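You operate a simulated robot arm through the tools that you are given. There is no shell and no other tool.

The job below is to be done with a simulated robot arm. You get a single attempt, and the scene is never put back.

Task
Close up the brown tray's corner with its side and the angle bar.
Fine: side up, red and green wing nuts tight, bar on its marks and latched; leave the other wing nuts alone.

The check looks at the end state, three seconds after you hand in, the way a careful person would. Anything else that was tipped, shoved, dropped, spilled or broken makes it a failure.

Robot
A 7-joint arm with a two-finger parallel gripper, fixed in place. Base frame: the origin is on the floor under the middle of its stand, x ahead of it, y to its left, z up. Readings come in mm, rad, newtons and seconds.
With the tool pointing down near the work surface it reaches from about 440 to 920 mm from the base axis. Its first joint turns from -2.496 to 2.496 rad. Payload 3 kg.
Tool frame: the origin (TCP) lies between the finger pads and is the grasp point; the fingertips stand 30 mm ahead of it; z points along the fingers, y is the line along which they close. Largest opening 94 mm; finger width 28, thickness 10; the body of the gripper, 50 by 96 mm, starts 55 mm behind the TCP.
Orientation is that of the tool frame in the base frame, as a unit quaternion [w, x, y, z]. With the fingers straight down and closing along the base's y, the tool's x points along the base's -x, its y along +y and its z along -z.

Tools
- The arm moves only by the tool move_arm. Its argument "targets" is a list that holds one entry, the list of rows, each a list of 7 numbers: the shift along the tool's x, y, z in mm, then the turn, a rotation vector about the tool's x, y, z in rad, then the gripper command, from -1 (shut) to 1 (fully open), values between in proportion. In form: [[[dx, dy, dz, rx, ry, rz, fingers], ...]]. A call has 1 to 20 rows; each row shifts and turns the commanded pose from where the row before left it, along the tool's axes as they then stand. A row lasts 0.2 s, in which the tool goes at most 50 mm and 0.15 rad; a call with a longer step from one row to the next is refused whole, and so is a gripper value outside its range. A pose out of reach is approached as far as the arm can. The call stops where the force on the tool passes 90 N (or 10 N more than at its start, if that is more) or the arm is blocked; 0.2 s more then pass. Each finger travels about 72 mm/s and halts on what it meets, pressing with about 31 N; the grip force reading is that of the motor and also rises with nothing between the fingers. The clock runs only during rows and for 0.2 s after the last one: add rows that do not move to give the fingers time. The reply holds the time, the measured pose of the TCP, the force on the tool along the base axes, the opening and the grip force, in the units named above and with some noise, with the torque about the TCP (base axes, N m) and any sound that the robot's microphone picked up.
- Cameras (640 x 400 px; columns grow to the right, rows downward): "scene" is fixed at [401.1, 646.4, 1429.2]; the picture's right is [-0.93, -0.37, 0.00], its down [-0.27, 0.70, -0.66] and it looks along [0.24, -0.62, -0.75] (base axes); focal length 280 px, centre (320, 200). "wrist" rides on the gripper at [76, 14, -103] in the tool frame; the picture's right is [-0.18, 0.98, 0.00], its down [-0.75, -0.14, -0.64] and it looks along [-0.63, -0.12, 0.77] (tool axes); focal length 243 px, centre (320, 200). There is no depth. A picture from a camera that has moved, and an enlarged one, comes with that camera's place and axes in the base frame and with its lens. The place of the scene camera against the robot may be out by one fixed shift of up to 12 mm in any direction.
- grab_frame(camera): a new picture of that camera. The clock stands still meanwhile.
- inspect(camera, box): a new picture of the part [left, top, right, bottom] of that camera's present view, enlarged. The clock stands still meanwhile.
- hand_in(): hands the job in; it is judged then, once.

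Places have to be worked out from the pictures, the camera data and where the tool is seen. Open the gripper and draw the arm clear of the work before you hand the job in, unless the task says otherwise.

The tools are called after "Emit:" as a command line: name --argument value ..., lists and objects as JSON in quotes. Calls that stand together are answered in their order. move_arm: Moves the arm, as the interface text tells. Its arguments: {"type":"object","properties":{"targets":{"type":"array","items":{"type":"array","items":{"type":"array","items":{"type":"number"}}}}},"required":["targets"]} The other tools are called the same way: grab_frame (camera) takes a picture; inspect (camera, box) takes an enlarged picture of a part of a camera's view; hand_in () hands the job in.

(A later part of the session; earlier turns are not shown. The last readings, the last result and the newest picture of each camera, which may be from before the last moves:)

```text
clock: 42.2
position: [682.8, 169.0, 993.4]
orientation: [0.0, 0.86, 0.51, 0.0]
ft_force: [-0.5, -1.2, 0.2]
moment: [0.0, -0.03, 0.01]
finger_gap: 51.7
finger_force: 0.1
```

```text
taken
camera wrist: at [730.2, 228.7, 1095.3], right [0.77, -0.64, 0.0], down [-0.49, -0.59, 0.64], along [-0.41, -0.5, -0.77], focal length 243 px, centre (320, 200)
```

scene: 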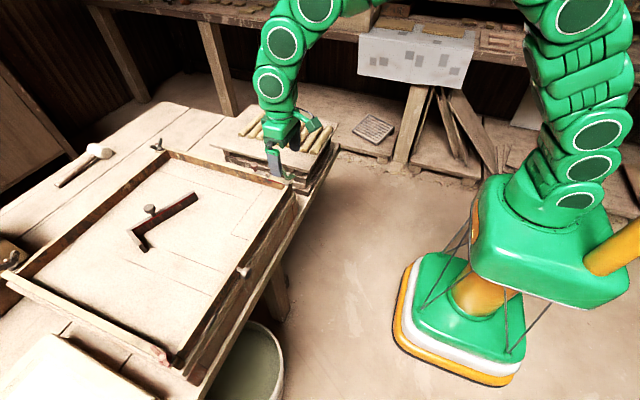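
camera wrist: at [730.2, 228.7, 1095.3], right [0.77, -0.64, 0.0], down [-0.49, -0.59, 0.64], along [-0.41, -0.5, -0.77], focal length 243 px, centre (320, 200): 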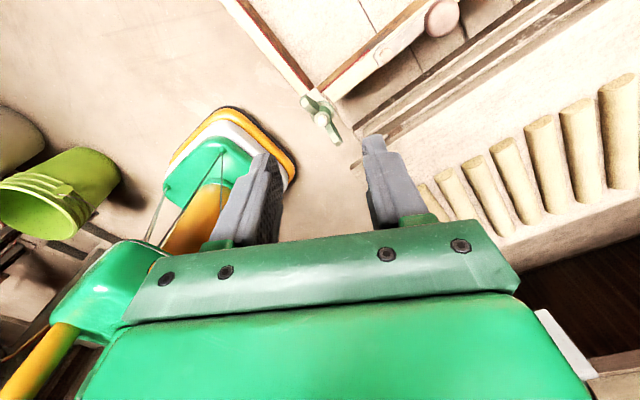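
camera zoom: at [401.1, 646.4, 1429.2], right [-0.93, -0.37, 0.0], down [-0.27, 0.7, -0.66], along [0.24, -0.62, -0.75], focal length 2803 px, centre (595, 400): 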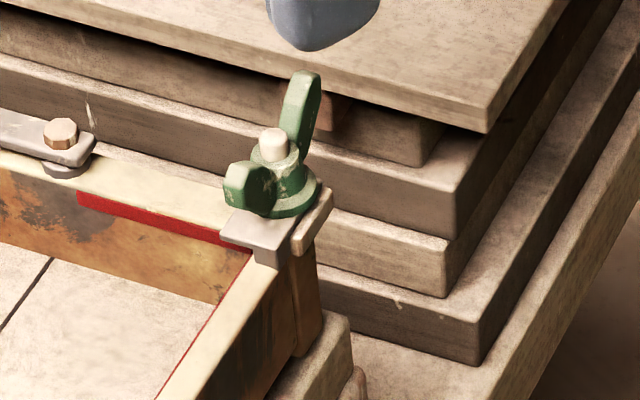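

The flange sits firmly on the tab with the bolt protruding. Next is the red nut; I unwind the wrist and fly along to it.

Emit:
move_arm --targets '[[[0, 0, 0, 0, 0, -0.15, 0.1], [0, 0, 0, 0, 0, -0.15, 0.1], [0, 0, 0, 0, 0, -0.15, 0.1], [0, 0, 0, 0, 0, -0.15, 0.1], [0, 0, 0, 0, 0, -0.15, 0.1], [0, 0, 0, 0, 0, -0.15, 0.1], [0, 0, 0, 0, 0, -0.15, 0.1], [0, 0, 0, 0, 0, -0.15, 0.1], [0, 0, 0, 0, 0, -0.15, 0.1], [0, 0, 0, 0, 0, -0.15, 0.1], [0, 0, 0, 0, 0, -0.15, 0.1], [0, 0, 0, 0, 0, -0.15, 0.1], [11.4, 41.3, 0, 0, 0, 0, 0.5], [11.4, 41.3, 0, 0, 0, 0, 1], [11.4, 41.3, 0, 0, 0, 0, 1], [11.4, 41.3, 0, 0, 0, 0, 1], [11.4, 41.3, 0, 0, 0, 0, 1], [11.4, 41.3, 0, 0, 0, 0, 1], [11.4, 41.3, 0, 0, 0, 0, 1], [0, 0, 0, 0, 0, 0, 1]]]'

Emit:
grab_frame --camera "wrist"

Emit:
grab_frame --camera "scene"

```text
clock: 46.4
position: [684.5, 466.5, 993.4]
orientation: [0.0, 0.136, 0.991, 0.0]
ft_force: [0.2, 0.0, 0.5]
moment: [0.05, 0.03, -0.01]
finger_gap: 94.0
finger_force: 0.1
```

```text
taken
camera wrist: at [614.0, 500.9, 1095.7], right [0.44, 0.9, 0.0], down [0.69, -0.34, 0.64], along [0.57, -0.29, -0.77], focal length 243 px, centre (320, 200)
```

wrist: 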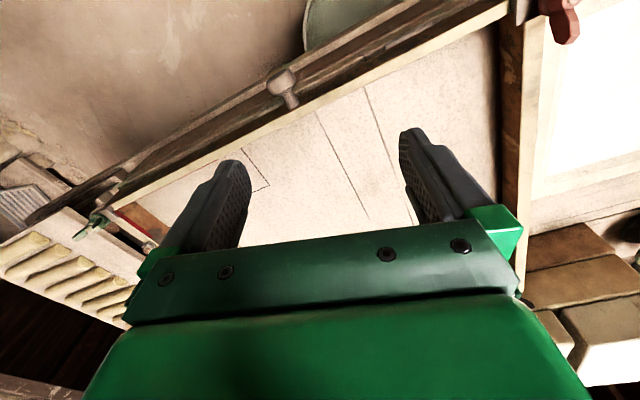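

```text
taken
```

scene: 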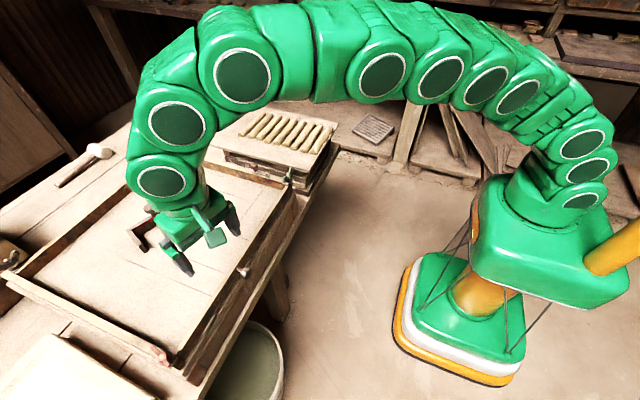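

Reach looks fine so far. I continue to the red nut.

Emit:
move_arm --targets '[[[11.6, 41.9, 0, 0, 0, 0, 1], [11.6, 41.9, 0, 0, 0, 0, 1], [11.6, 41.9, 0, 0, 0, 0, 1], [11.6, 41.9, 0, 0, 0, 0, 1], [0, 0, 0, 0, 0, 0, 1]]]'

Emit:
grab_frame --camera "wrist"

Emit:
inspect --camera "wrist" --box '[240, 50, 410, 190]'

```text
clock: 47.6
position: [686.0, 554.1, 991.1]
orientation: [0.0, 0.136, 0.991, 0.0]
ft_force: [-1.0, 1.1, 1.0]
moment: [-0.04, 0.0, 0.0]
finger_gap: 93.8
finger_force: 0.1
out of reach, approached as far as the arm can: row 3, 4
```

```text
taken
camera wrist: at [616.0, 587.4, 1094.0], right [0.44, 0.9, 0.0], down [0.69, -0.34, 0.64], along [0.58, -0.28, -0.77], focal length 243 px, centre (320, 200)
```

wrist: 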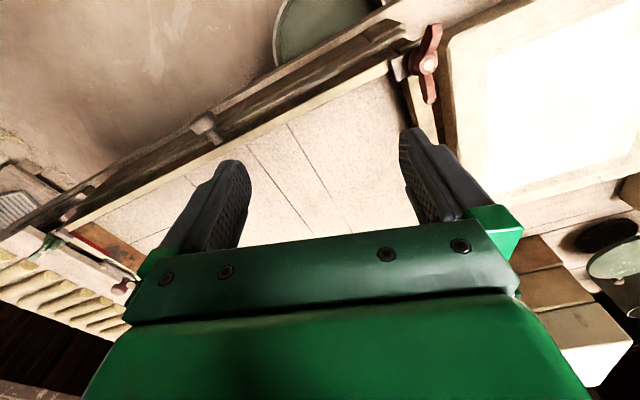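

```text
2.86 times, centred on (325, 120) of wrist
camera zoom: at [616.0, 587.4, 1094.0], right [0.44, 0.9, 0.0], down [0.69, -0.34, 0.64], along [0.58, -0.28, -0.77], focal length 693 px, centre (306, 429)
```

zoom: 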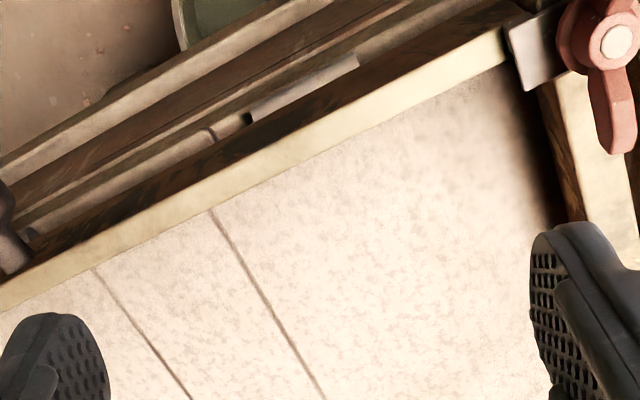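

The vertical tool runs out of reach near r≈882 at this height; the red nut is at about (684, 641.5). I tilt the tool ~0.25 rad outward to reach it.

Emit:
move_arm --targets '[[[0, 0, 0, -0.1067, -0.065, 0, 1], [0, 0, 0, -0.1067, -0.065, 0, 1], [13.3, 40.9, 8.7, 0, 0, 0, 1], [13.3, 40.9, 8.7, 0, 0, 0, 1], [0, 0, 0, 0, 0, 0, 1]]]'

Emit:
grab_frame --camera "wrist"

Emit:
inspect --camera "wrist" --box '[230, 50, 400, 190]'

```text
clock: 48.8
position: [680.5, 642.1, 991.1]
orientation: [0.079, 0.136, 0.983, 0.096]
ft_force: [0.3, -0.4, 0.9]
moment: [0.0, -0.01, -0.01]
finger_gap: 94.1
finger_force: 0.1
```

```text
taken
camera wrist: at [592.2, 658.3, 1083.2], right [0.42, 0.88, 0.23], down [0.56, -0.45, 0.69], along [0.71, -0.16, -0.69], focal length 243 px, centre (320, 200)
```

wrist: 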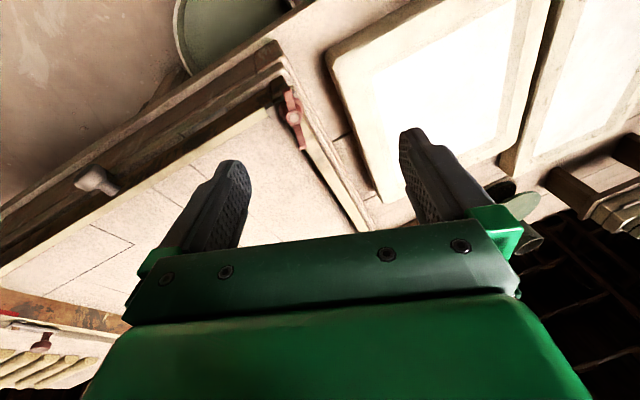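

```text
2.86 times, centred on (315, 120) of wrist
camera zoom: at [592.2, 658.3, 1083.2], right [0.42, 0.88, 0.23], down [0.56, -0.45, 0.69], along [0.71, -0.16, -0.69], focal length 693 px, centre (334, 429)
```

zoom: 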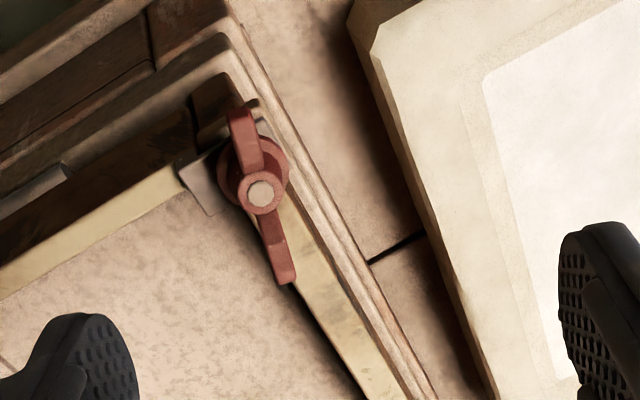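

Reached with the tilt. The nut is at about (683.5, 639.5); I narrow the fingers and descend toward it.

Emit:
move_arm --targets '[[[2.85, -8.5, 21.5, 0, 0, 0, 0.1], [2.85, -8.5, 21.5, 0, 0, 0, 0.1], [0, 0, 0, 0, 0, 0, 0.1]]]'

Emit:
inspect --camera "wrist" --box '[230, 80, 410, 230]'

Emit:
inspect --camera "scene" --box '[110, 310, 220, 390]'

```text
clock: 49.6
position: [678.6, 633.9, 944.3]
orientation: [0.079, 0.136, 0.983, 0.096]
ft_force: [0.2, -0.5, -0.2]
moment: [0.04, -0.01, -0.03]
finger_gap: 51.8
finger_force: 0.0
```

```text
2.67 times, centred on (320, 155) of wrist
camera zoom: at [591.2, 651.3, 1037.8], right [0.42, 0.88, 0.23], down [0.56, -0.45, 0.69], along [0.71, -0.16, -0.69], focal length 647 px, centre (320, 320)
```

zoom: 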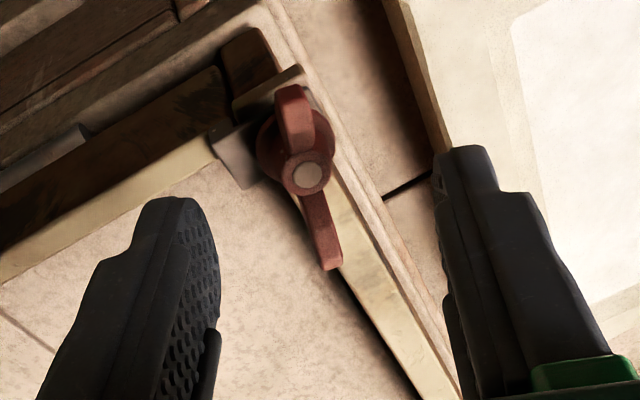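

```text
5.00 times, centred on (165, 350) of scene
camera zoom: at [401.1, 646.4, 1429.2], right [-0.93, -0.37, 0.0], down [-0.27, 0.7, -0.66], along [0.24, -0.62, -0.75], focal length 1402 px, centre (1095, -550)
```

zoom: 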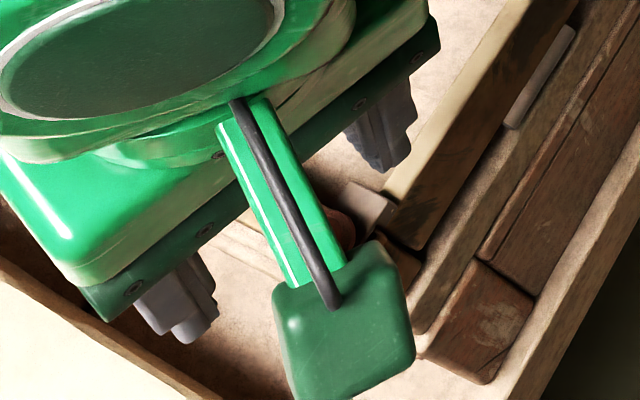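

The nut is about 3 mm off the tool axis. I centre, descend 16 mm along the tool, and close.

Emit:
move_arm --targets '[[[2.2, -1.2, 8, 0, 0, 0, 0.1], [0, 0, 8, 0, 0, 0, 0.1], [0, 0, 0, 0, 0, 0, -0.4], [0, 0, 0, 0, 0, 0, -1], [0, 0, 0, 0, 0, 0, -1], [0, 0, 0, 0, 0, 0, -1]]]'

Emit:
inspect --camera "wrist" --box '[230, 80, 410, 230]'

```text
clock: 51.0
position: [680.5, 633.9, 928.2]
orientation: [0.077, 0.137, 0.983, 0.091]
ft_force: [-21.0, -22.3, 15.1]
moment: [-0.97, 0.64, 0.06]
finger_gap: 13.8
finger_force: 45.1
stopped in row 6: the force on the tool passed its limit at 92 N (the readings are from after the stop); the commanded pose is now the measured one
```

```text
2.67 times, centred on (320, 155) of wrist
camera zoom: at [591.4, 650.7, 1020.8], right [0.43, 0.88, 0.22], down [0.57, -0.45, 0.69], along [0.7, -0.17, -0.69], focal length 647 px, centre (320, 320)
```

zoom: 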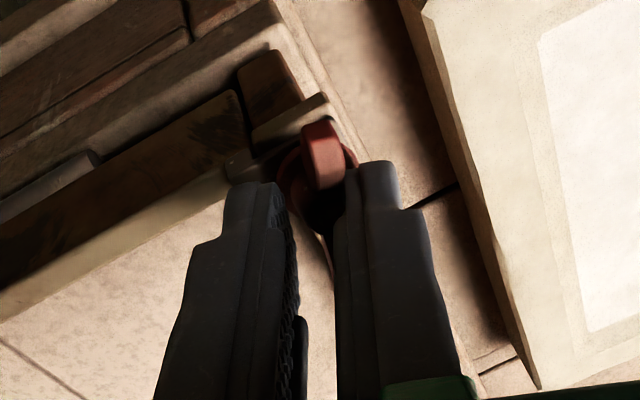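

Contact force spiked while closing because of the tilt and offset. I ease off toward tool −y and slightly up, then re-check the forces.

Emit:
move_arm --targets '[[[0, -1, -0.7, 0, 0, 0, -1], [0, 0, 0, 0, 0, 0, -1], [0, 0, 0, 0, 0, 0, -1]]]'

```text
clock: 51.8
position: [679.1, 632.6, 927.5]
orientation: [0.076, 0.137, 0.983, 0.092]
ft_force: [-19.3, -15.8, 10.0]
moment: [-0.78, 0.61, 0.05]
finger_gap: 13.7
finger_force: 44.9
```

Forces are moderate now. I turn clockwise in small steps and watch the response.

Emit:
move_arm --targets '[[[0, 0, 0, 0, 0, 0.1, -1], [0, 0, 0, 0, 0, 0.1, -1], [0, 0, 0, 0, 0, 0.1, -1], [0, 0, 0, 0, 0, 0, -1]]]'

Emit:
inspect --camera "wrist" --box '[230, 80, 410, 230]'

Emit:
inspect --camera "scene" --box '[130, 320, 220, 390]'

```text
clock: 52.8
position: [678.2, 632.0, 927.7]
orientation: [0.061, 0.282, 0.952, 0.102]
ft_force: [-29.8, -26.5, 14.1]
moment: [-1.29, 0.38, 0.12]
finger_gap: 13.9
finger_force: 45.0
```

```text
2.67 times, centred on (320, 155) of wrist
camera zoom: at [603.8, 668.7, 1026.1], right [0.67, 0.7, 0.24], down [0.44, -0.63, 0.64], along [0.6, -0.32, -0.73], focal length 647 px, centre (320, 320)
```

zoom: 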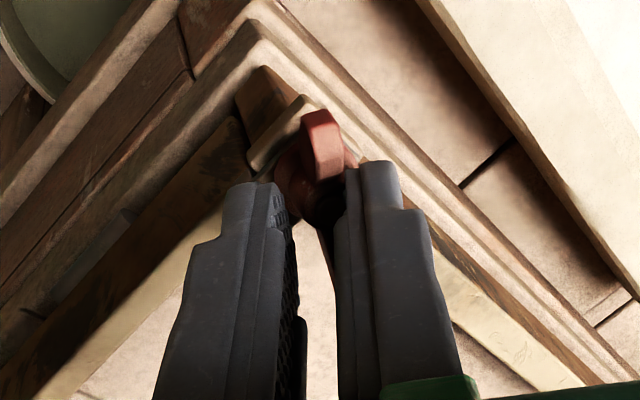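

```text
5.71 times, centred on (175, 355) of scene
camera zoom: at [401.1, 646.4, 1429.2], right [-0.93, -0.37, 0.0], down [-0.27, 0.7, -0.66], along [0.24, -0.62, -0.75], focal length 1602 px, centre (1149, -686)
```

zoom: 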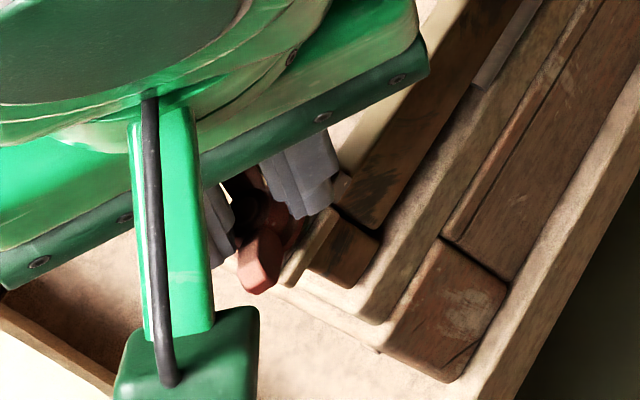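

The red nut is turning with the grip. I relieve the lateral load by ~1 mm and continue clockwise.

Emit:
move_arm --targets '[[[0.3, -1.0, 0, 0, 0, 0, -1], [0, 0, 0.2, 0, 0, 0.1, -1], [0, 0, 0.2, 0, 0, 0.1, -1], [0, 0, 0.2, 0, 0, 0.1, -1], [0, 0, 0.2, 0, 0, 0.1, -1], [0, 0, 0, 0, 0, 0, -1]]]'

Emit:
inspect --camera "wrist" --box '[230, 80, 410, 230]'

```text
clock: 54.2
position: [679.1, 634.1, 929.4]
orientation: [0.041, 0.467, 0.876, 0.117]
ft_force: [8.7, 21.9, 47.3]
moment: [0.18, -0.53, 0.08]
finger_gap: 7.8
finger_force: 41.6
```

```text
2.67 times, centred on (320, 155) of wrist
camera zoom: at [628.7, 686.2, 1035.4], right [0.9, 0.38, 0.23], down [0.19, -0.8, 0.56], along [0.4, -0.46, -0.8], focal length 647 px, centre (320, 320)
```

zoom: 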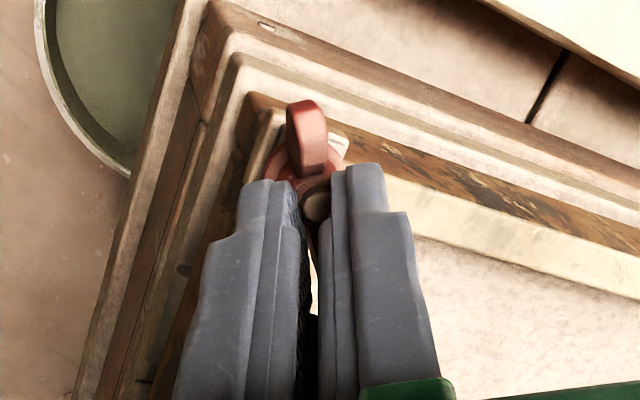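

The fingers squeezed upward off the tapered hub (gap 7.8 mm). I open a bit, go lower, and use a fixed ~20 mm gap so the pad edges drive the wings instead of squeezing.

Emit:
move_arm --targets '[[[0, 0, -2, 0, 0, 0, -0.4], [0, 0, 0, 0, 0, 0, -0.4], [0.1, -2.1, 4, 0, 0, 0, -0.4], [0, 0, 2.3, 0, 0, 0, -0.4], [0, 0, 0, 0, 0, 0, -0.57]]]'

Emit:
inspect --camera "wrist" --box '[230, 80, 410, 230]'

Emit:
inspect --camera "scene" --box '[130, 320, 220, 390]'

```text
clock: 55.4
position: [678.3, 631.2, 921.8]
orientation: [0.039, 0.465, 0.877, 0.113]
ft_force: [6.9, 5.3, -0.7]
moment: [0.12, -0.11, -0.02]
finger_gap: 24.9
finger_force: 3.6
```

```text
2.67 times, centred on (320, 155) of wrist
camera zoom: at [627.6, 684.4, 1026.9], right [0.9, 0.38, 0.22], down [0.2, -0.8, 0.56], along [0.39, -0.46, -0.79], focal length 647 px, centre (320, 320)
```

zoom: 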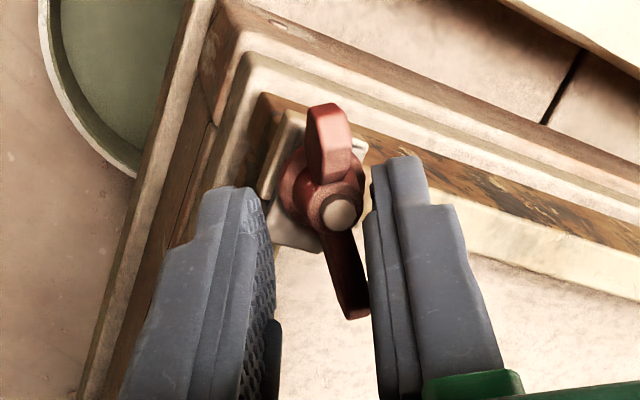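

```text
5.71 times, centred on (175, 355) of scene
camera zoom: at [401.1, 646.4, 1429.2], right [-0.93, -0.37, 0.0], down [-0.27, 0.7, -0.66], along [0.24, -0.62, -0.75], focal length 1602 px, centre (1149, -686)
```

zoom: 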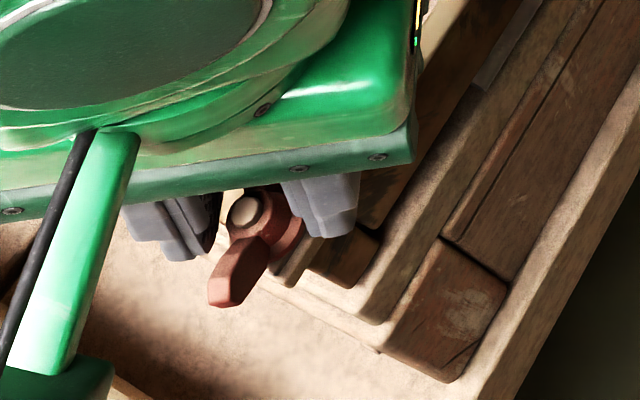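

The nut is ~2.5 mm off toward tool +y. I recentre, set the 20 mm gap, and continue turning clockwise.

Emit:
move_arm --targets '[[[0.9, 2.2, 0, 0, 0, 0, -0.57], [0, 0, 0, 0, 0, 0, -0.6], [0, 0, 0, 0, 0, 0.1, -0.6], [0, 0, 0, 0, 0, 0.1, -0.6], [0, 0, 0, 0, 0, 0.1, -0.6], [0, 0, 0, 0, 0, 0.1, -0.6], [0, 0, 0, 0, 0, 0, -0.6]]]'

Emit:
inspect --camera "wrist" --box '[230, 80, 410, 230]'

```text
clock: 57.0
position: [678.2, 633.0, 921.9]
orientation: [0.017, 0.631, 0.766, 0.119]
ft_force: [-2.3, -0.8, -1.2]
moment: [-0.03, 0.07, 0.03]
finger_gap: 20.0
finger_force: 1.0
```

```text
2.67 times, centred on (320, 155) of wrist
camera zoom: at [658.2, 692.4, 1034.3], right [0.98, -0.01, 0.18], down [-0.1, -0.86, 0.5], along [0.15, -0.51, -0.85], focal length 647 px, centre (320, 320)
```

zoom: 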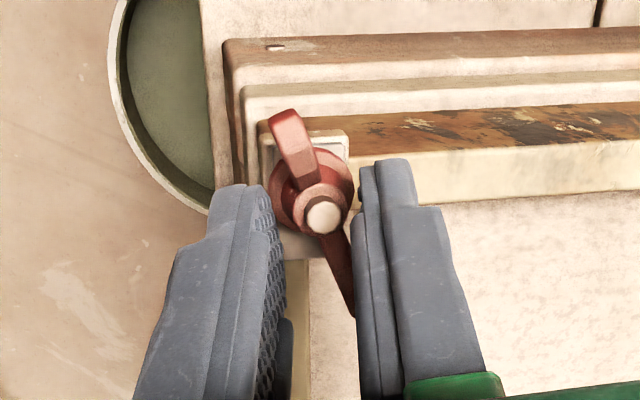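

Forces are near zero, the nut is well centred, and the pad edges are about to meet the wings. I continue turning.

Emit:
move_arm --targets '[[[0, 0, 0, 0, 0, 0.1, -0.6], [0, 0, 0, 0, 0, 0.1, -0.6], [0, 0, 0, 0, 0, 0.1, -0.6], [0, 0, 0, 0, 0, 0.1, -0.6], [0, 0, 0, 0, 0, 0, -0.6]]]'

Emit:
inspect --camera "wrist" --box '[230, 80, 410, 230]'

Emit:
inspect --camera "scene" --box '[130, 320, 220, 390]'

```text
clock: 58.2
position: [679.9, 634.6, 921.4]
orientation: [-0.007, 0.77, 0.627, 0.119]
ft_force: [-4.6, 1.1, -0.9]
moment: [0.04, 0.1, 0.01]
finger_gap: 21.6
finger_force: 2.7
```

```text
2.67 times, centred on (320, 155) of wrist
camera zoom: at [687.9, 686.6, 1038.9], right [0.92, -0.39, 0.1], down [-0.39, -0.8, 0.46], along [-0.1, -0.46, -0.88], focal length 647 px, centre (320, 320)
```

zoom: 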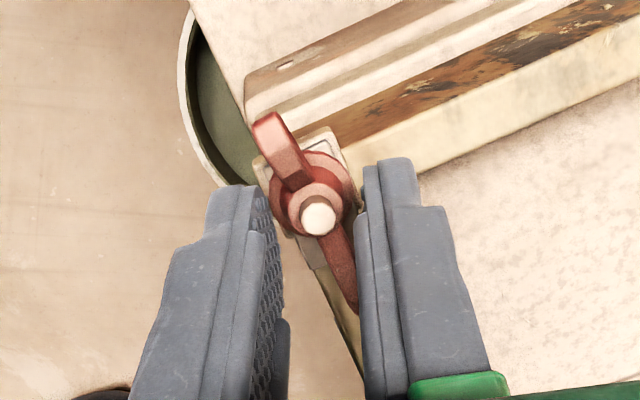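

```text
5.71 times, centred on (175, 355) of scene
camera zoom: at [401.1, 646.4, 1429.2], right [-0.93, -0.37, 0.0], down [-0.27, 0.7, -0.66], along [0.24, -0.62, -0.75], focal length 1602 px, centre (1149, -686)
```

zoom: 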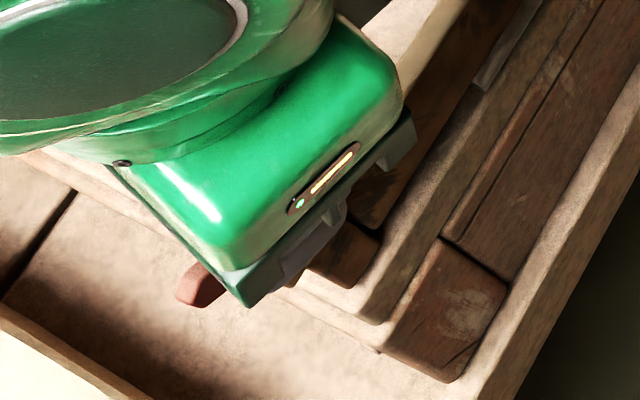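

The pads now drive the wings and the bolt shows more thread. I keep turning.

Emit:
move_arm --targets '[[[0, 0, 0, 0, 0, 0.1, -0.6], [0, 0, 0, 0, 0, 0.1, -0.6], [0, 0, 0, 0, 0, 0.1, -0.6], [0, 0, 0, 0, 0, 0, -0.6]]]'

Emit:
inspect --camera "wrist" --box '[230, 80, 410, 230]'

```text
clock: 59.2
position: [678.1, 634.7, 923.4]
orientation: [-0.026, 0.855, 0.504, 0.118]
ft_force: [18.5, 16.8, 2.4]
moment: [0.0, 0.24, 2.05]
finger_gap: 23.8
finger_force: 44.9
```

```text
2.67 times, centred on (320, 155) of wrist
camera zoom: at [707.9, 674.6, 1040.7], right [0.77, -0.64, 0.03], down [-0.59, -0.68, 0.44], along [-0.26, -0.36, -0.9], focal length 647 px, centre (320, 320)
```

zoom: 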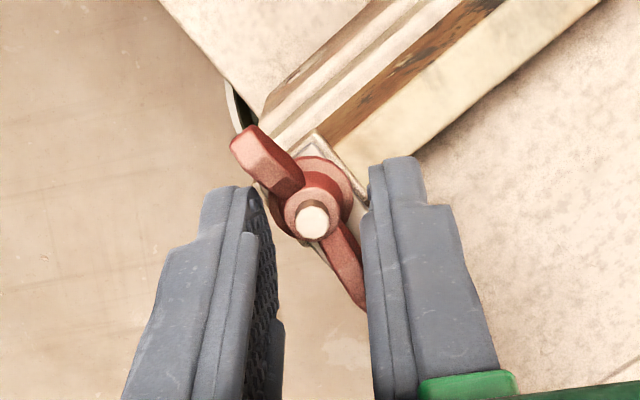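

Torque is 2.05 N·m; it's seating. One small extra nudge to match the green nut's tightness.

Emit:
move_arm --targets '[[[0, 0, 0, 0, 0, 0.06, -0.7], [0, 0, 0, 0, 0, 0.04, -0.8], [0, 0, 0, 0, 0, 0, -0.8]]]'

Emit:
inspect --camera "wrist" --box '[230, 80, 410, 230]'

```text
clock: 60.0
position: [679.2, 632.6, 922.2]
orientation: [-0.03, 0.88, 0.46, 0.116]
ft_force: [4.9, -1.4, 13.4]
moment: [0.07, 0.42, 2.29]
finger_gap: 27.6
finger_force: 44.9
```

```text
2.67 times, centred on (320, 155) of wrist
camera zoom: at [713.8, 668.4, 1040.6], right [0.7, -0.71, 0.01], down [-0.64, -0.63, 0.44], along [-0.31, -0.32, -0.9], focal length 647 px, centre (320, 320)
```

zoom: 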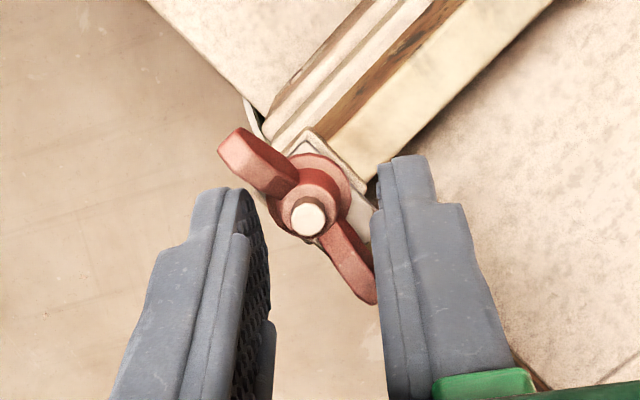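

No more rotation at 2.3 N·m: the red nut is tight. I release, open, and rise clear.

Emit:
move_arm --targets '[[[0, 0, 0, 0, 0, -0.1, -0.2], [0, 0, 0, 0, 0, 0, 0.5], [0, 0, 0, 0, 0, 0, 0.5], [0, 0, -30, 0, 0, 0, 0.5], [0, 0, -40, 0, 0, 0, 0.5], [0, 0, 0, 0, 0, 0, 0.5]]]'

Emit:
grab_frame --camera "wrist"

Emit:
inspect --camera "wrist" --box '[250, 30, 410, 150]'

```text
clock: 61.4
position: [665.4, 622.3, 990.2]
orientation: [-0.025, 0.856, 0.504, 0.117]
ft_force: [-0.4, -0.3, -0.4]
moment: [-0.01, -0.01, 0.0]
finger_gap: 70.7
finger_force: 0.1
```

```text
taken
camera wrist: at [694.1, 662.7, 1107.8], right [0.77, -0.64, 0.03], down [-0.59, -0.68, 0.44], along [-0.26, -0.36, -0.9], focal length 243 px, centre (320, 200)
```

wrist: 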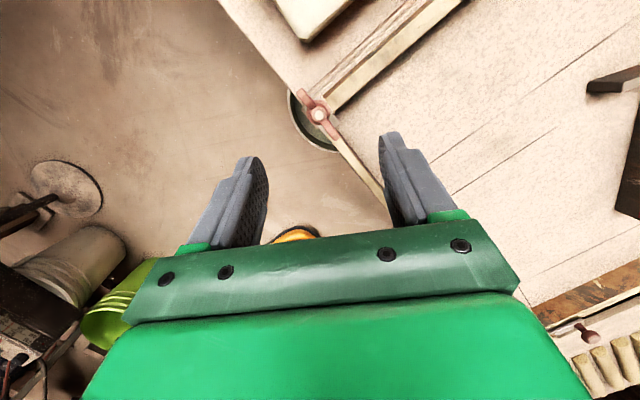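

```text
3.33 times, centred on (330, 90) of wrist
camera zoom: at [694.1, 662.7, 1107.8], right [0.77, -0.64, 0.03], down [-0.59, -0.68, 0.44], along [-0.26, -0.36, -0.9], focal length 809 px, centre (287, 567)
```

zoom: 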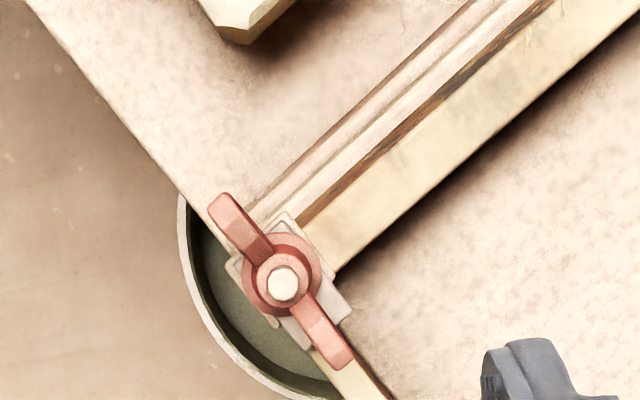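

Both nuts ended with their wings at the same ~78° of turn, consistent with tight. Now I pull back, untilt and unwind the wrist to face the bar.

Emit:
move_arm --targets '[[[-37, -11.6, -9.5, 0, 0, 0, 0.5], [-37, -11.6, -9.5, 0, 0, 0, 1], [0, 0, 0, 0.038, -0.119, 0, 1], [0, 0, 0, 0.038, -0.119, 0, 1], [0, 0, 0, 0, 0, -0.15, 1], [0, 0, 0, 0, 0, -0.15, 1], [0, 0, 0, 0, 0, -0.15, 1], [0, 0, 0, 0, 0, -0.15, 1], [0, 0, 0, 0, 0, -0.15, 1], [0, 0, 0, 0, 0, -0.15, 1], [0, 0, 0, 0, 0, -0.15, 1], [0, 0, 0, 0, 0, -0.15, 1], [0, 0, 0, 0, 0, -0.15, 1], [0, 0, 0, 0, 0, -0.15, 1], [0, 0, 0, 0, 0, -0.15, 1], [0, 0, 0, 0, 0, -0.15, 1], [0, 0, 0, 0, 0, -0.15, 1], [0, 0, 0, 0, 0, -0.15, 1], [0, 0, 0, 0, 0, -0.15, 1], [0, 0, 0, 0, 0, -0.15, 1]]]'

Emit:
grab_frame --camera "scene"

Emit:
inspect --camera "scene" --box '[130, 320, 220, 390]'

```text
clock: 65.6
position: [608.8, 566.6, 990.5]
orientation: [-0.004, -0.162, 0.987, -0.004]
ft_force: [-0.6, 0.0, -0.3]
moment: [-0.01, -0.01, 0.02]
finger_gap: 94.0
finger_force: 0.0
```

```text
taken
```

scene: 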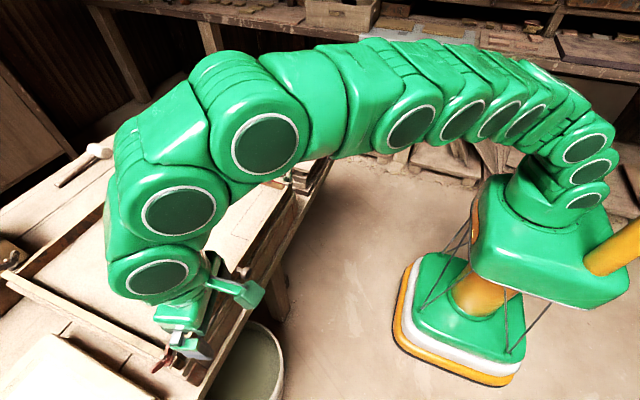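

```text
5.71 times, centred on (175, 355) of scene
camera zoom: at [401.1, 646.4, 1429.2], right [-0.93, -0.37, 0.0], down [-0.27, 0.7, -0.66], along [0.24, -0.62, -0.75], focal length 1602 px, centre (1149, -686)
```

zoom: 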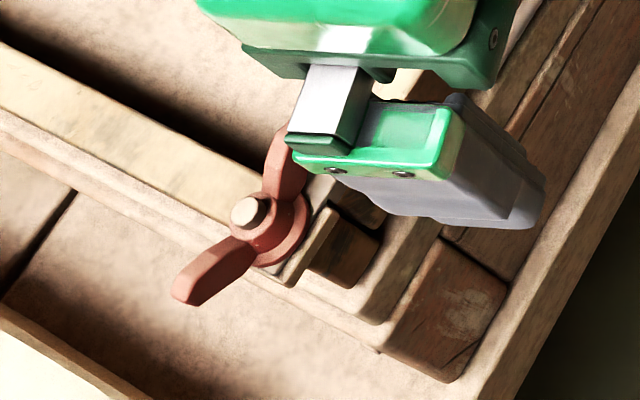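

Facing the bar's azimuth now. I tilt the tool forward by 0.65 rad and move so the wrist camera looks at the bar.

Emit:
move_arm --targets '[[[0, 0, 0, 0, -0.13, 0, 1], [0, 0, 0, 0, -0.13, 0, 1], [0, 0, 0, 0, -0.13, 0, 1], [0, 0, 0, 0, -0.13, 0, 1], [0, 0, 0, 0, -0.13, 0, 1], [-17, -42.4, 10.3, 0, 0, 0, 1], [-17, -42.4, 10.3, 0, 0, 0, 1], [-17, -42.4, 10.3, 0, 0, 0, 1], [-17, -42.4, 10.3, 0, 0, 0, 1], [-17, -42.4, 10.3, 0, 0, 0, 1], [-17, -42.4, 10.3, 0, 0, 0, 1], [-17, -42.4, 10.3, 0, 0, 0, 1], [0, 0, 0, 0, 0, 0, 1]]]'

Emit:
grab_frame --camera "wrist"

Emit:
inspect --camera "wrist" --box '[220, 30, 430, 200]'

```text
clock: 68.4
position: [834.9, 329.1, 1005.5]
orientation: [0.312, -0.154, 0.936, 0.047]
ft_force: [0.2, -0.3, -0.3]
moment: [0.01, -0.03, -0.02]
finger_gap: 94.0
finger_force: 0.1
```

```text
taken
camera wrist: at [713.9, 303.3, 1041.6], right [-0.17, 0.98, 0.1], down [0.25, -0.06, 0.97], along [0.95, 0.19, -0.23], focal length 243 px, centre (320, 200)
```

wrist: 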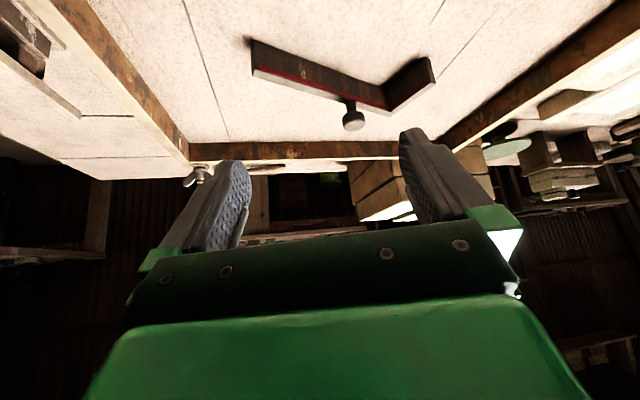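

```text
2.35 times, centred on (325, 115) of wrist
camera zoom: at [713.9, 303.3, 1041.6], right [-0.17, 0.98, 0.1], down [0.25, -0.06, 0.97], along [0.95, 0.19, -0.23], focal length 571 px, centre (308, 400)
```

zoom: 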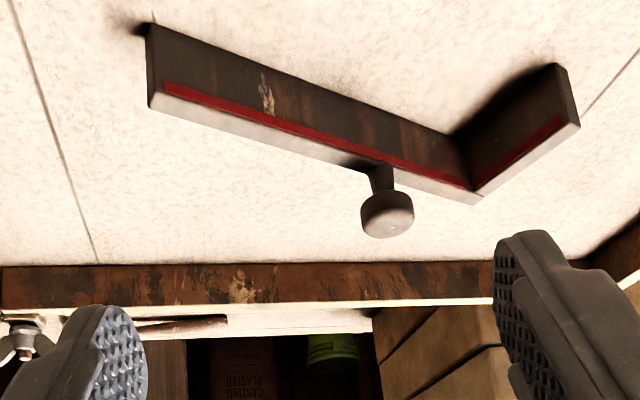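

The bar is clearly visible: height ≈33 mm, knob axis at about (940.6, 396.3) with head centre z≈897. I move to a pre-grasp pose, backed off along the tool axis.

Emit:
move_arm --targets '[[[-10.4, 9.9, 34, 0, 0, 0, 1], [-10.4, 9.9, 34, 0, 0, 0, 1], [-10.4, 9.9, 34, 0, 0, 0, 1], [0, 0, 0, 0, 0, 0, 1]]]'

Emit:
grab_frame --camera "wrist"

Emit:
inspect --camera "wrist" --box '[220, 60, 430, 210]'

```text
clock: 69.4
position: [907.3, 385.2, 941.4]
orientation: [0.312, -0.154, 0.936, 0.048]
ft_force: [0.0, 0.1, -0.4]
moment: [-0.01, 0.0, 0.02]
finger_gap: 93.9
finger_force: 0.0
```

```text
taken
camera wrist: at [785.2, 358.5, 978.8], right [-0.17, 0.98, 0.1], down [0.25, -0.06, 0.97], along [0.95, 0.19, -0.24], focal length 243 px, centre (320, 200)
```

wrist: 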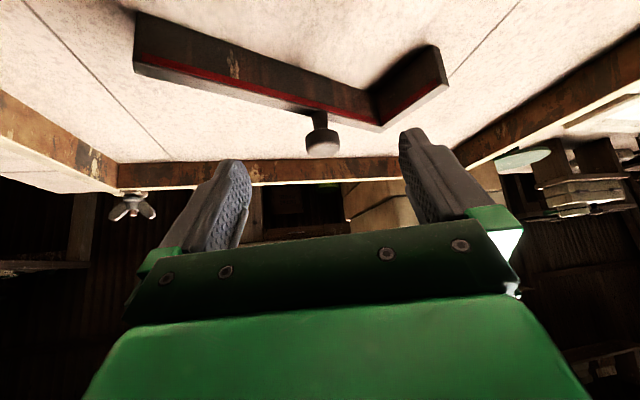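

```text
2.67 times, centred on (325, 135) of wrist
camera zoom: at [785.2, 358.5, 978.8], right [-0.17, 0.98, 0.1], down [0.25, -0.06, 0.97], along [0.95, 0.19, -0.24], focal length 647 px, centre (307, 373)
```

zoom: 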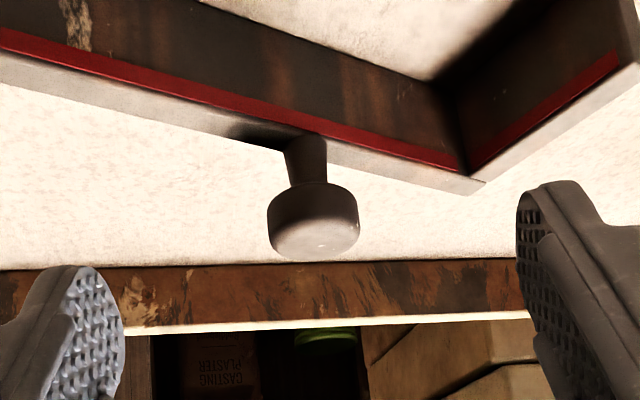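

The refined knob head centre is about (938, 395.5, 898). I advance 36 mm along the tool axis and close on the knob.

Emit:
move_arm --targets '[[[0.2, 0, 14, 0, 0, 0, 0.4], [0.3, 0, 14, 0, 0, 0, 0.2], [0, 0, 8, 0, 0, 0, 0.2], [0, 0, 0, 0, 0, 0, 0.2]]]'

Emit:
inspect --camera "wrist" --box '[220, 80, 430, 230]'

Emit:
inspect --camera "scene" --box '[90, 150, 230, 260]'

```text
clock: 70.4
position: [928.5, 391.1, 914.2]
orientation: [0.312, -0.152, 0.937, 0.047]
ft_force: [0.0, 0.9, 0.1]
moment: [0.02, 0.0, 0.0]
finger_gap: 56.4
finger_force: 0.0
```

```text
2.67 times, centred on (325, 155) of wrist
camera zoom: at [805.7, 365.1, 949.4], right [-0.17, 0.98, 0.1], down [0.25, -0.06, 0.97], along [0.95, 0.19, -0.23], focal length 647 px, centre (307, 320)
```

zoom: 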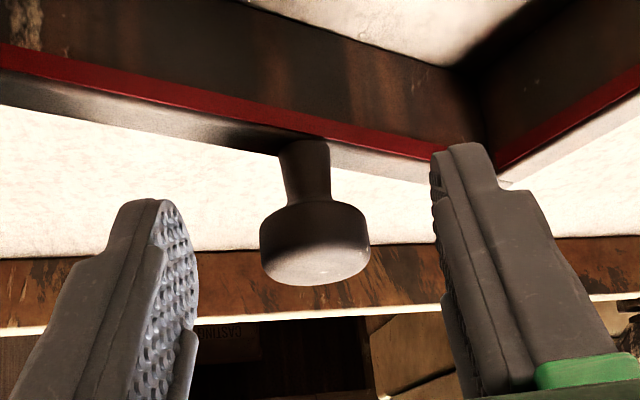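

```text
3.64 times, centred on (160, 205) of scene
camera zoom: at [401.1, 646.4, 1429.2], right [-0.93, -0.37, 0.0], down [-0.27, 0.7, -0.66], along [0.24, -0.62, -0.75], focal length 1019 px, centre (902, 182)
```

zoom: 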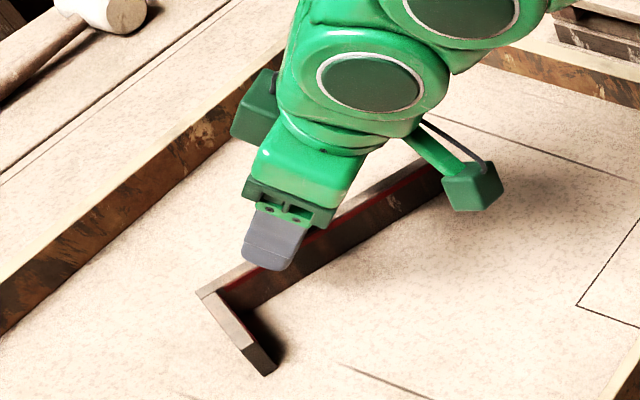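

The knob head sits between the pads about 15–18 mm ahead of the TCP. I close the gripper.

Emit:
move_arm --targets '[[[0, 0, 0, 0, 0, 0, -0.2], [0, 0, 0, 0, 0, 0, -1], [0, 0, 0, 0, 0, 0, -1], [0, 0, 0, 0, 0, 0, -1]]]'

Emit:
inspect --camera "wrist" --box '[220, 80, 430, 230]'

```text
clock: 71.4
position: [928.0, 389.9, 912.7]
orientation: [0.312, -0.154, 0.936, 0.048]
ft_force: [0.2, 2.1, 1.1]
moment: [0.08, -0.05, 0.07]
finger_gap: 24.1
finger_force: 30.7
```

```text
2.67 times, centred on (325, 155) of wrist
camera zoom: at [805.5, 365.2, 949.5], right [-0.17, 0.98, 0.1], down [0.25, -0.06, 0.97], along [0.95, 0.19, -0.23], focal length 647 px, centre (307, 320)
```

zoom: 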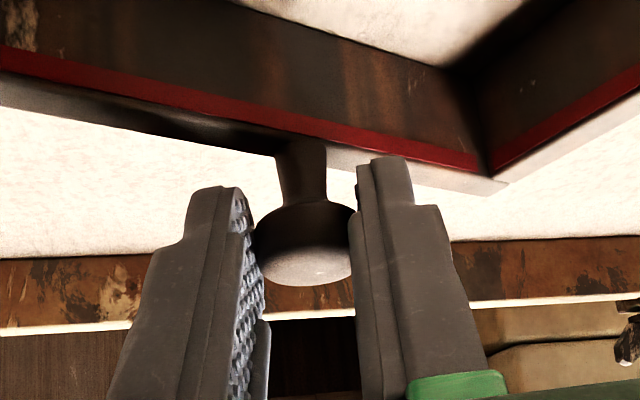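

Gripped at 24.1 mm. I lift gently to check the hold and weight.

Emit:
move_arm --targets '[[[-3, 0, -4, 0, 0, 0, -1], [-6, 0, -8, 0, 0, 0, -1], [-9, 0, -12, 0, 0, 0, -1], [0, 0, 0, 0, 0, 0, -1]]]'

Emit:
grab_frame --camera "wrist"

Emit:
inspect --camera "scene" --box '[90, 150, 230, 260]'

```text
clock: 72.4
position: [925.9, 391.5, 942.3]
orientation: [0.312, -0.154, 0.936, 0.047]
ft_force: [0.0, 0.0, -4.7]
moment: [-0.07, 0.06, -0.02]
finger_gap: 24.1
finger_force: 30.8
```

```text
taken
camera wrist: at [804.7, 365.5, 979.7], right [-0.17, 0.98, 0.1], down [0.25, -0.06, 0.97], along [0.95, 0.19, -0.24], focal length 243 px, centre (320, 200)
```

wrist: 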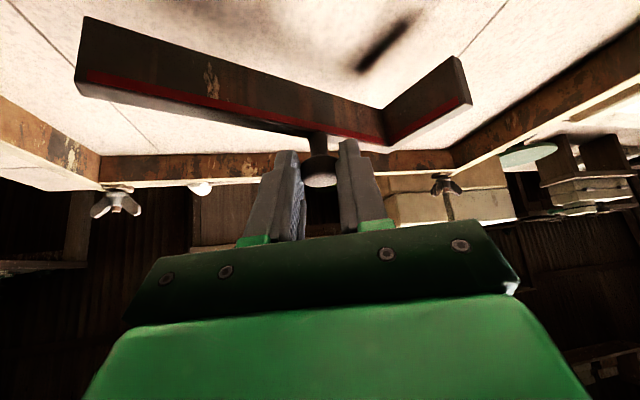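

```text
3.64 times, centred on (160, 205) of scene
camera zoom: at [401.1, 646.4, 1429.2], right [-0.93, -0.37, 0.0], down [-0.27, 0.7, -0.66], along [0.24, -0.62, -0.75], focal length 1019 px, centre (902, 182)
```

zoom: 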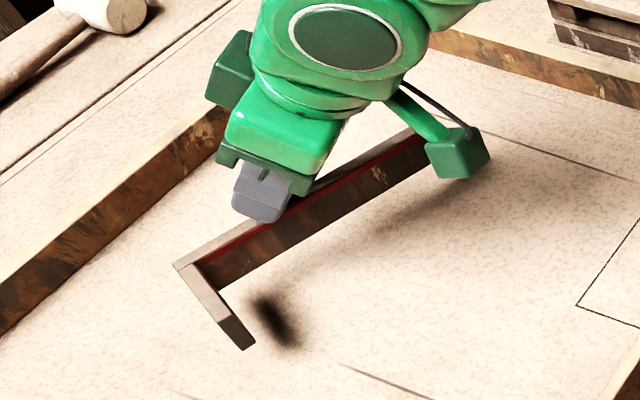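

The bar is lifted level (4.7 N). I rotate it about vertical by ~0.34 rad and carry it slowly over the tray toward the marked corner, staying above the floor.

Emit:
move_arm --targets '[[[0, 0, 0, -0.0514, 0, -0.0676, -1], [0, 0, 0, -0.0514, 0, -0.0676, -1], [0, 0, 0, -0.0514, 0, -0.0676, -1], [0, 0, 0, -0.0514, 0, -0.0676, -1], [10, 2.5, -7.6, 0, 0, 0, -1], [20, 5, -15.2, 0, 0, 0, -1], [20, 5, -15.2, 0, 0, 0, -1], [20, 5, -15.2, 0, 0, 0, -1], [20, 5, -15.2, 0, 0, 0, -1], [20, 5, -15.2, 0, 0, 0, -1], [20, 5, -15.2, 0, 0, 0, -1], [20, 5, -15.2, 0, 0, 0, -1], [10, 2.5, -7.6, 0, 0, 0, -1], [0, 0, 0, 0, 0, 0, -1]]]'

Emit:
grab_frame --camera "wrist"

Emit:
inspect --camera "scene" --box '[150, 130, 330, 280]'

```text
clock: 75.4
position: [742.4, 299.6, 946.4]
orientation: [0.298, -0.309, 0.898, 0.1]
ft_force: [-0.5, -0.6, -4.6]
moment: [-0.07, 0.05, 0.03]
finger_gap: 24.0
finger_force: 31.1
```

```text
taken
camera wrist: at [635.8, 234.5, 982.4], right [-0.49, 0.87, 0.11], down [0.26, 0.03, 0.97], along [0.83, 0.5, -0.24], focal length 243 px, centre (320, 200)
```

wrist: 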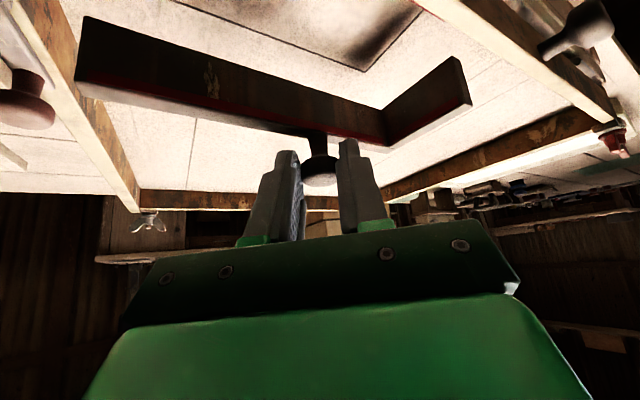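

```text
2.67 times, centred on (240, 205) of scene
camera zoom: at [401.1, 646.4, 1429.2], right [-0.93, -0.37, 0.0], down [-0.27, 0.7, -0.66], along [0.24, -0.62, -0.75], focal length 748 px, centre (533, 187)
```

zoom: 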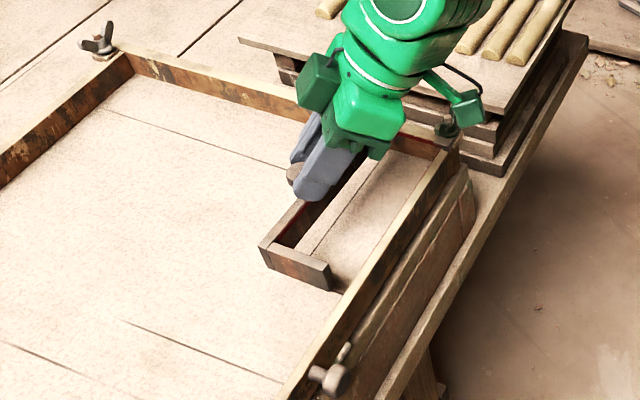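

The bar is now over its corner. I measure its alignment against the outline and sides.

Emit:
inspect --camera "wrist" --box '[60, 0, 300, 150]'

Emit:
inspect --camera "wrist" --box '[280, 0, 520, 150]'

Emit:
inspect --camera "scene" --box '[200, 170, 290, 250]'

```text
2.67 times, centred on (180, 75) of wrist
camera zoom: at [635.8, 234.5, 982.4], right [-0.49, 0.87, 0.11], down [0.26, 0.03, 0.97], along [0.83, 0.5, -0.24], focal length 647 px, centre (693, 533)
```

zoom: 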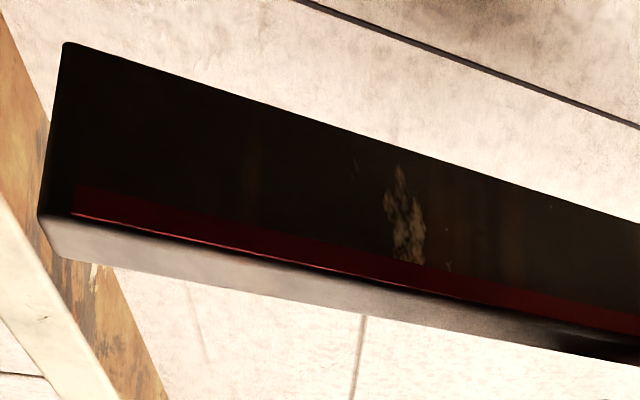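

```text
2.67 times, centred on (400, 75) of wrist
camera zoom: at [635.8, 234.5, 982.4], right [-0.49, 0.87, 0.11], down [0.26, 0.03, 0.97], along [0.83, 0.5, -0.24], focal length 647 px, centre (107, 533)
```

zoom: 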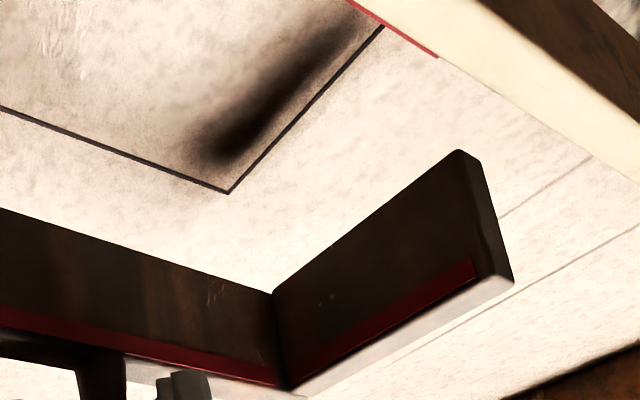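

```text
5.00 times, centred on (245, 210) of scene
camera zoom: at [401.1, 646.4, 1429.2], right [-0.93, -0.37, 0.0], down [-0.27, 0.7, -0.66], along [0.24, -0.62, -0.75], focal length 1402 px, centre (695, 150)
```

zoom: 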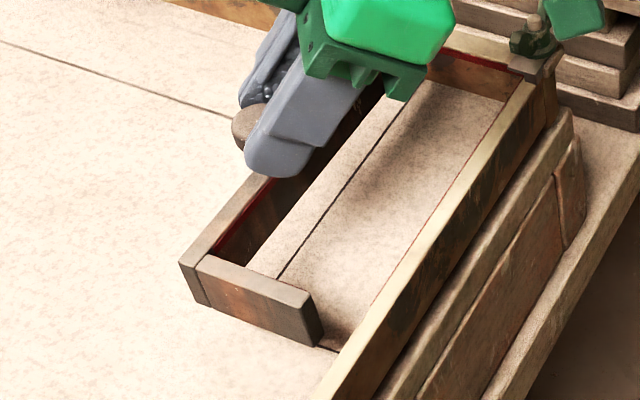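

Measured: the bar needs about +1.6° more rotation and a shift of roughly (−5, −17) mm, and its outer knee belongs at the outline corner (753, 359). I'll rotate, shift partway (leaving ~8 mm to the −y side), and lower 22 mm.

Emit:
move_arm --targets '[[[8.0, -4.16, -5.93, -0.0167, 0, -0.0225, -1], [0, 0, 0, 0, 0, 0, -1], [6.5, 0, 8.8, 0, 0, 0, -1], [6.6, 0, 8.9, 0, 0, 0, -1], [0, 0, 0, 0, 0, 0, -1]]]'

Emit:
grab_frame --camera "wrist"

Emit:
inspect --camera "wrist" --box '[280, 0, 520, 150]'

Emit:
inspect --camera "wrist" --box '[40, 0, 280, 150]'

Emit:
inspect --camera "scene" --box '[200, 150, 310, 250]'

```text
clock: 76.6
position: [737.1, 289.9, 923.3]
orientation: [0.297, -0.322, 0.893, 0.105]
ft_force: [-0.2, 0.0, -5.2]
moment: [-0.02, 0.05, -0.03]
finger_gap: 24.2
finger_force: 30.7
```

```text
taken
camera wrist: at [633.3, 222.9, 960.1], right [-0.51, 0.85, 0.11], down [0.26, 0.03, 0.97], along [0.82, 0.52, -0.24], focal length 243 px, centre (320, 200)
```

wrist: 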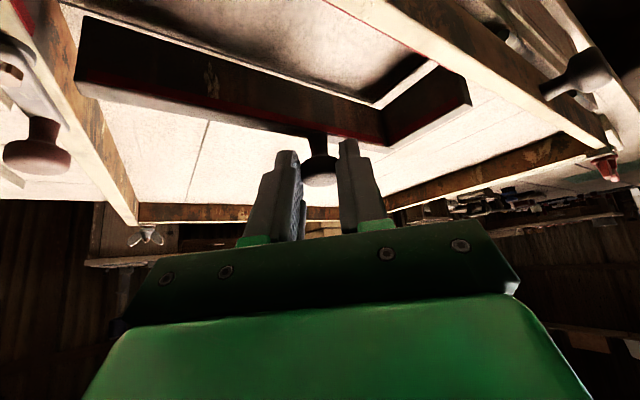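

```text
2.67 times, centred on (400, 75) of wrist
camera zoom: at [633.3, 222.9, 960.1], right [-0.51, 0.85, 0.11], down [0.26, 0.03, 0.97], along [0.82, 0.52, -0.24], focal length 647 px, centre (107, 533)
```

zoom: 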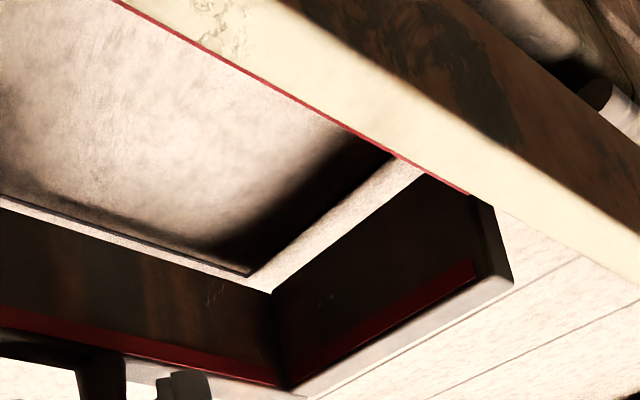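

```text
2.67 times, centred on (160, 75) of wrist
camera zoom: at [633.3, 222.9, 960.1], right [-0.51, 0.85, 0.11], down [0.26, 0.03, 0.97], along [0.82, 0.52, -0.24], focal length 647 px, centre (747, 533)
```

zoom: 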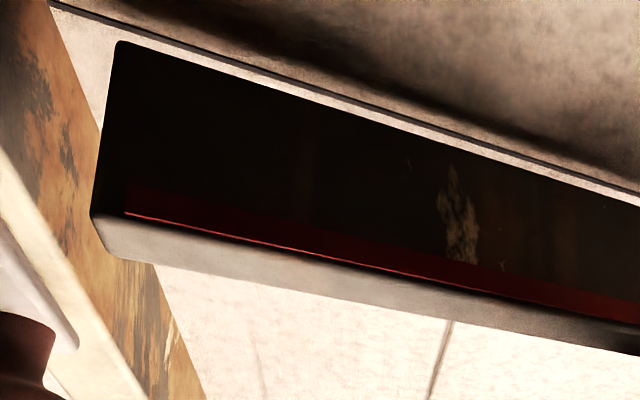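

```text
4.00 times, centred on (255, 200) of scene
camera zoom: at [401.1, 646.4, 1429.2], right [-0.93, -0.37, 0.0], down [-0.27, 0.7, -0.66], along [0.24, -0.62, -0.75], focal length 1121 px, centre (580, 200)
```

zoom: 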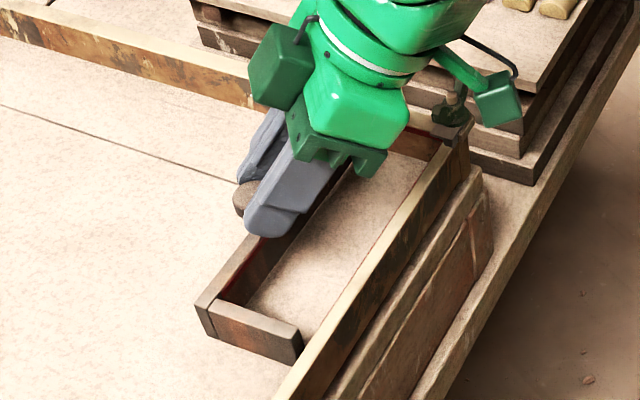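

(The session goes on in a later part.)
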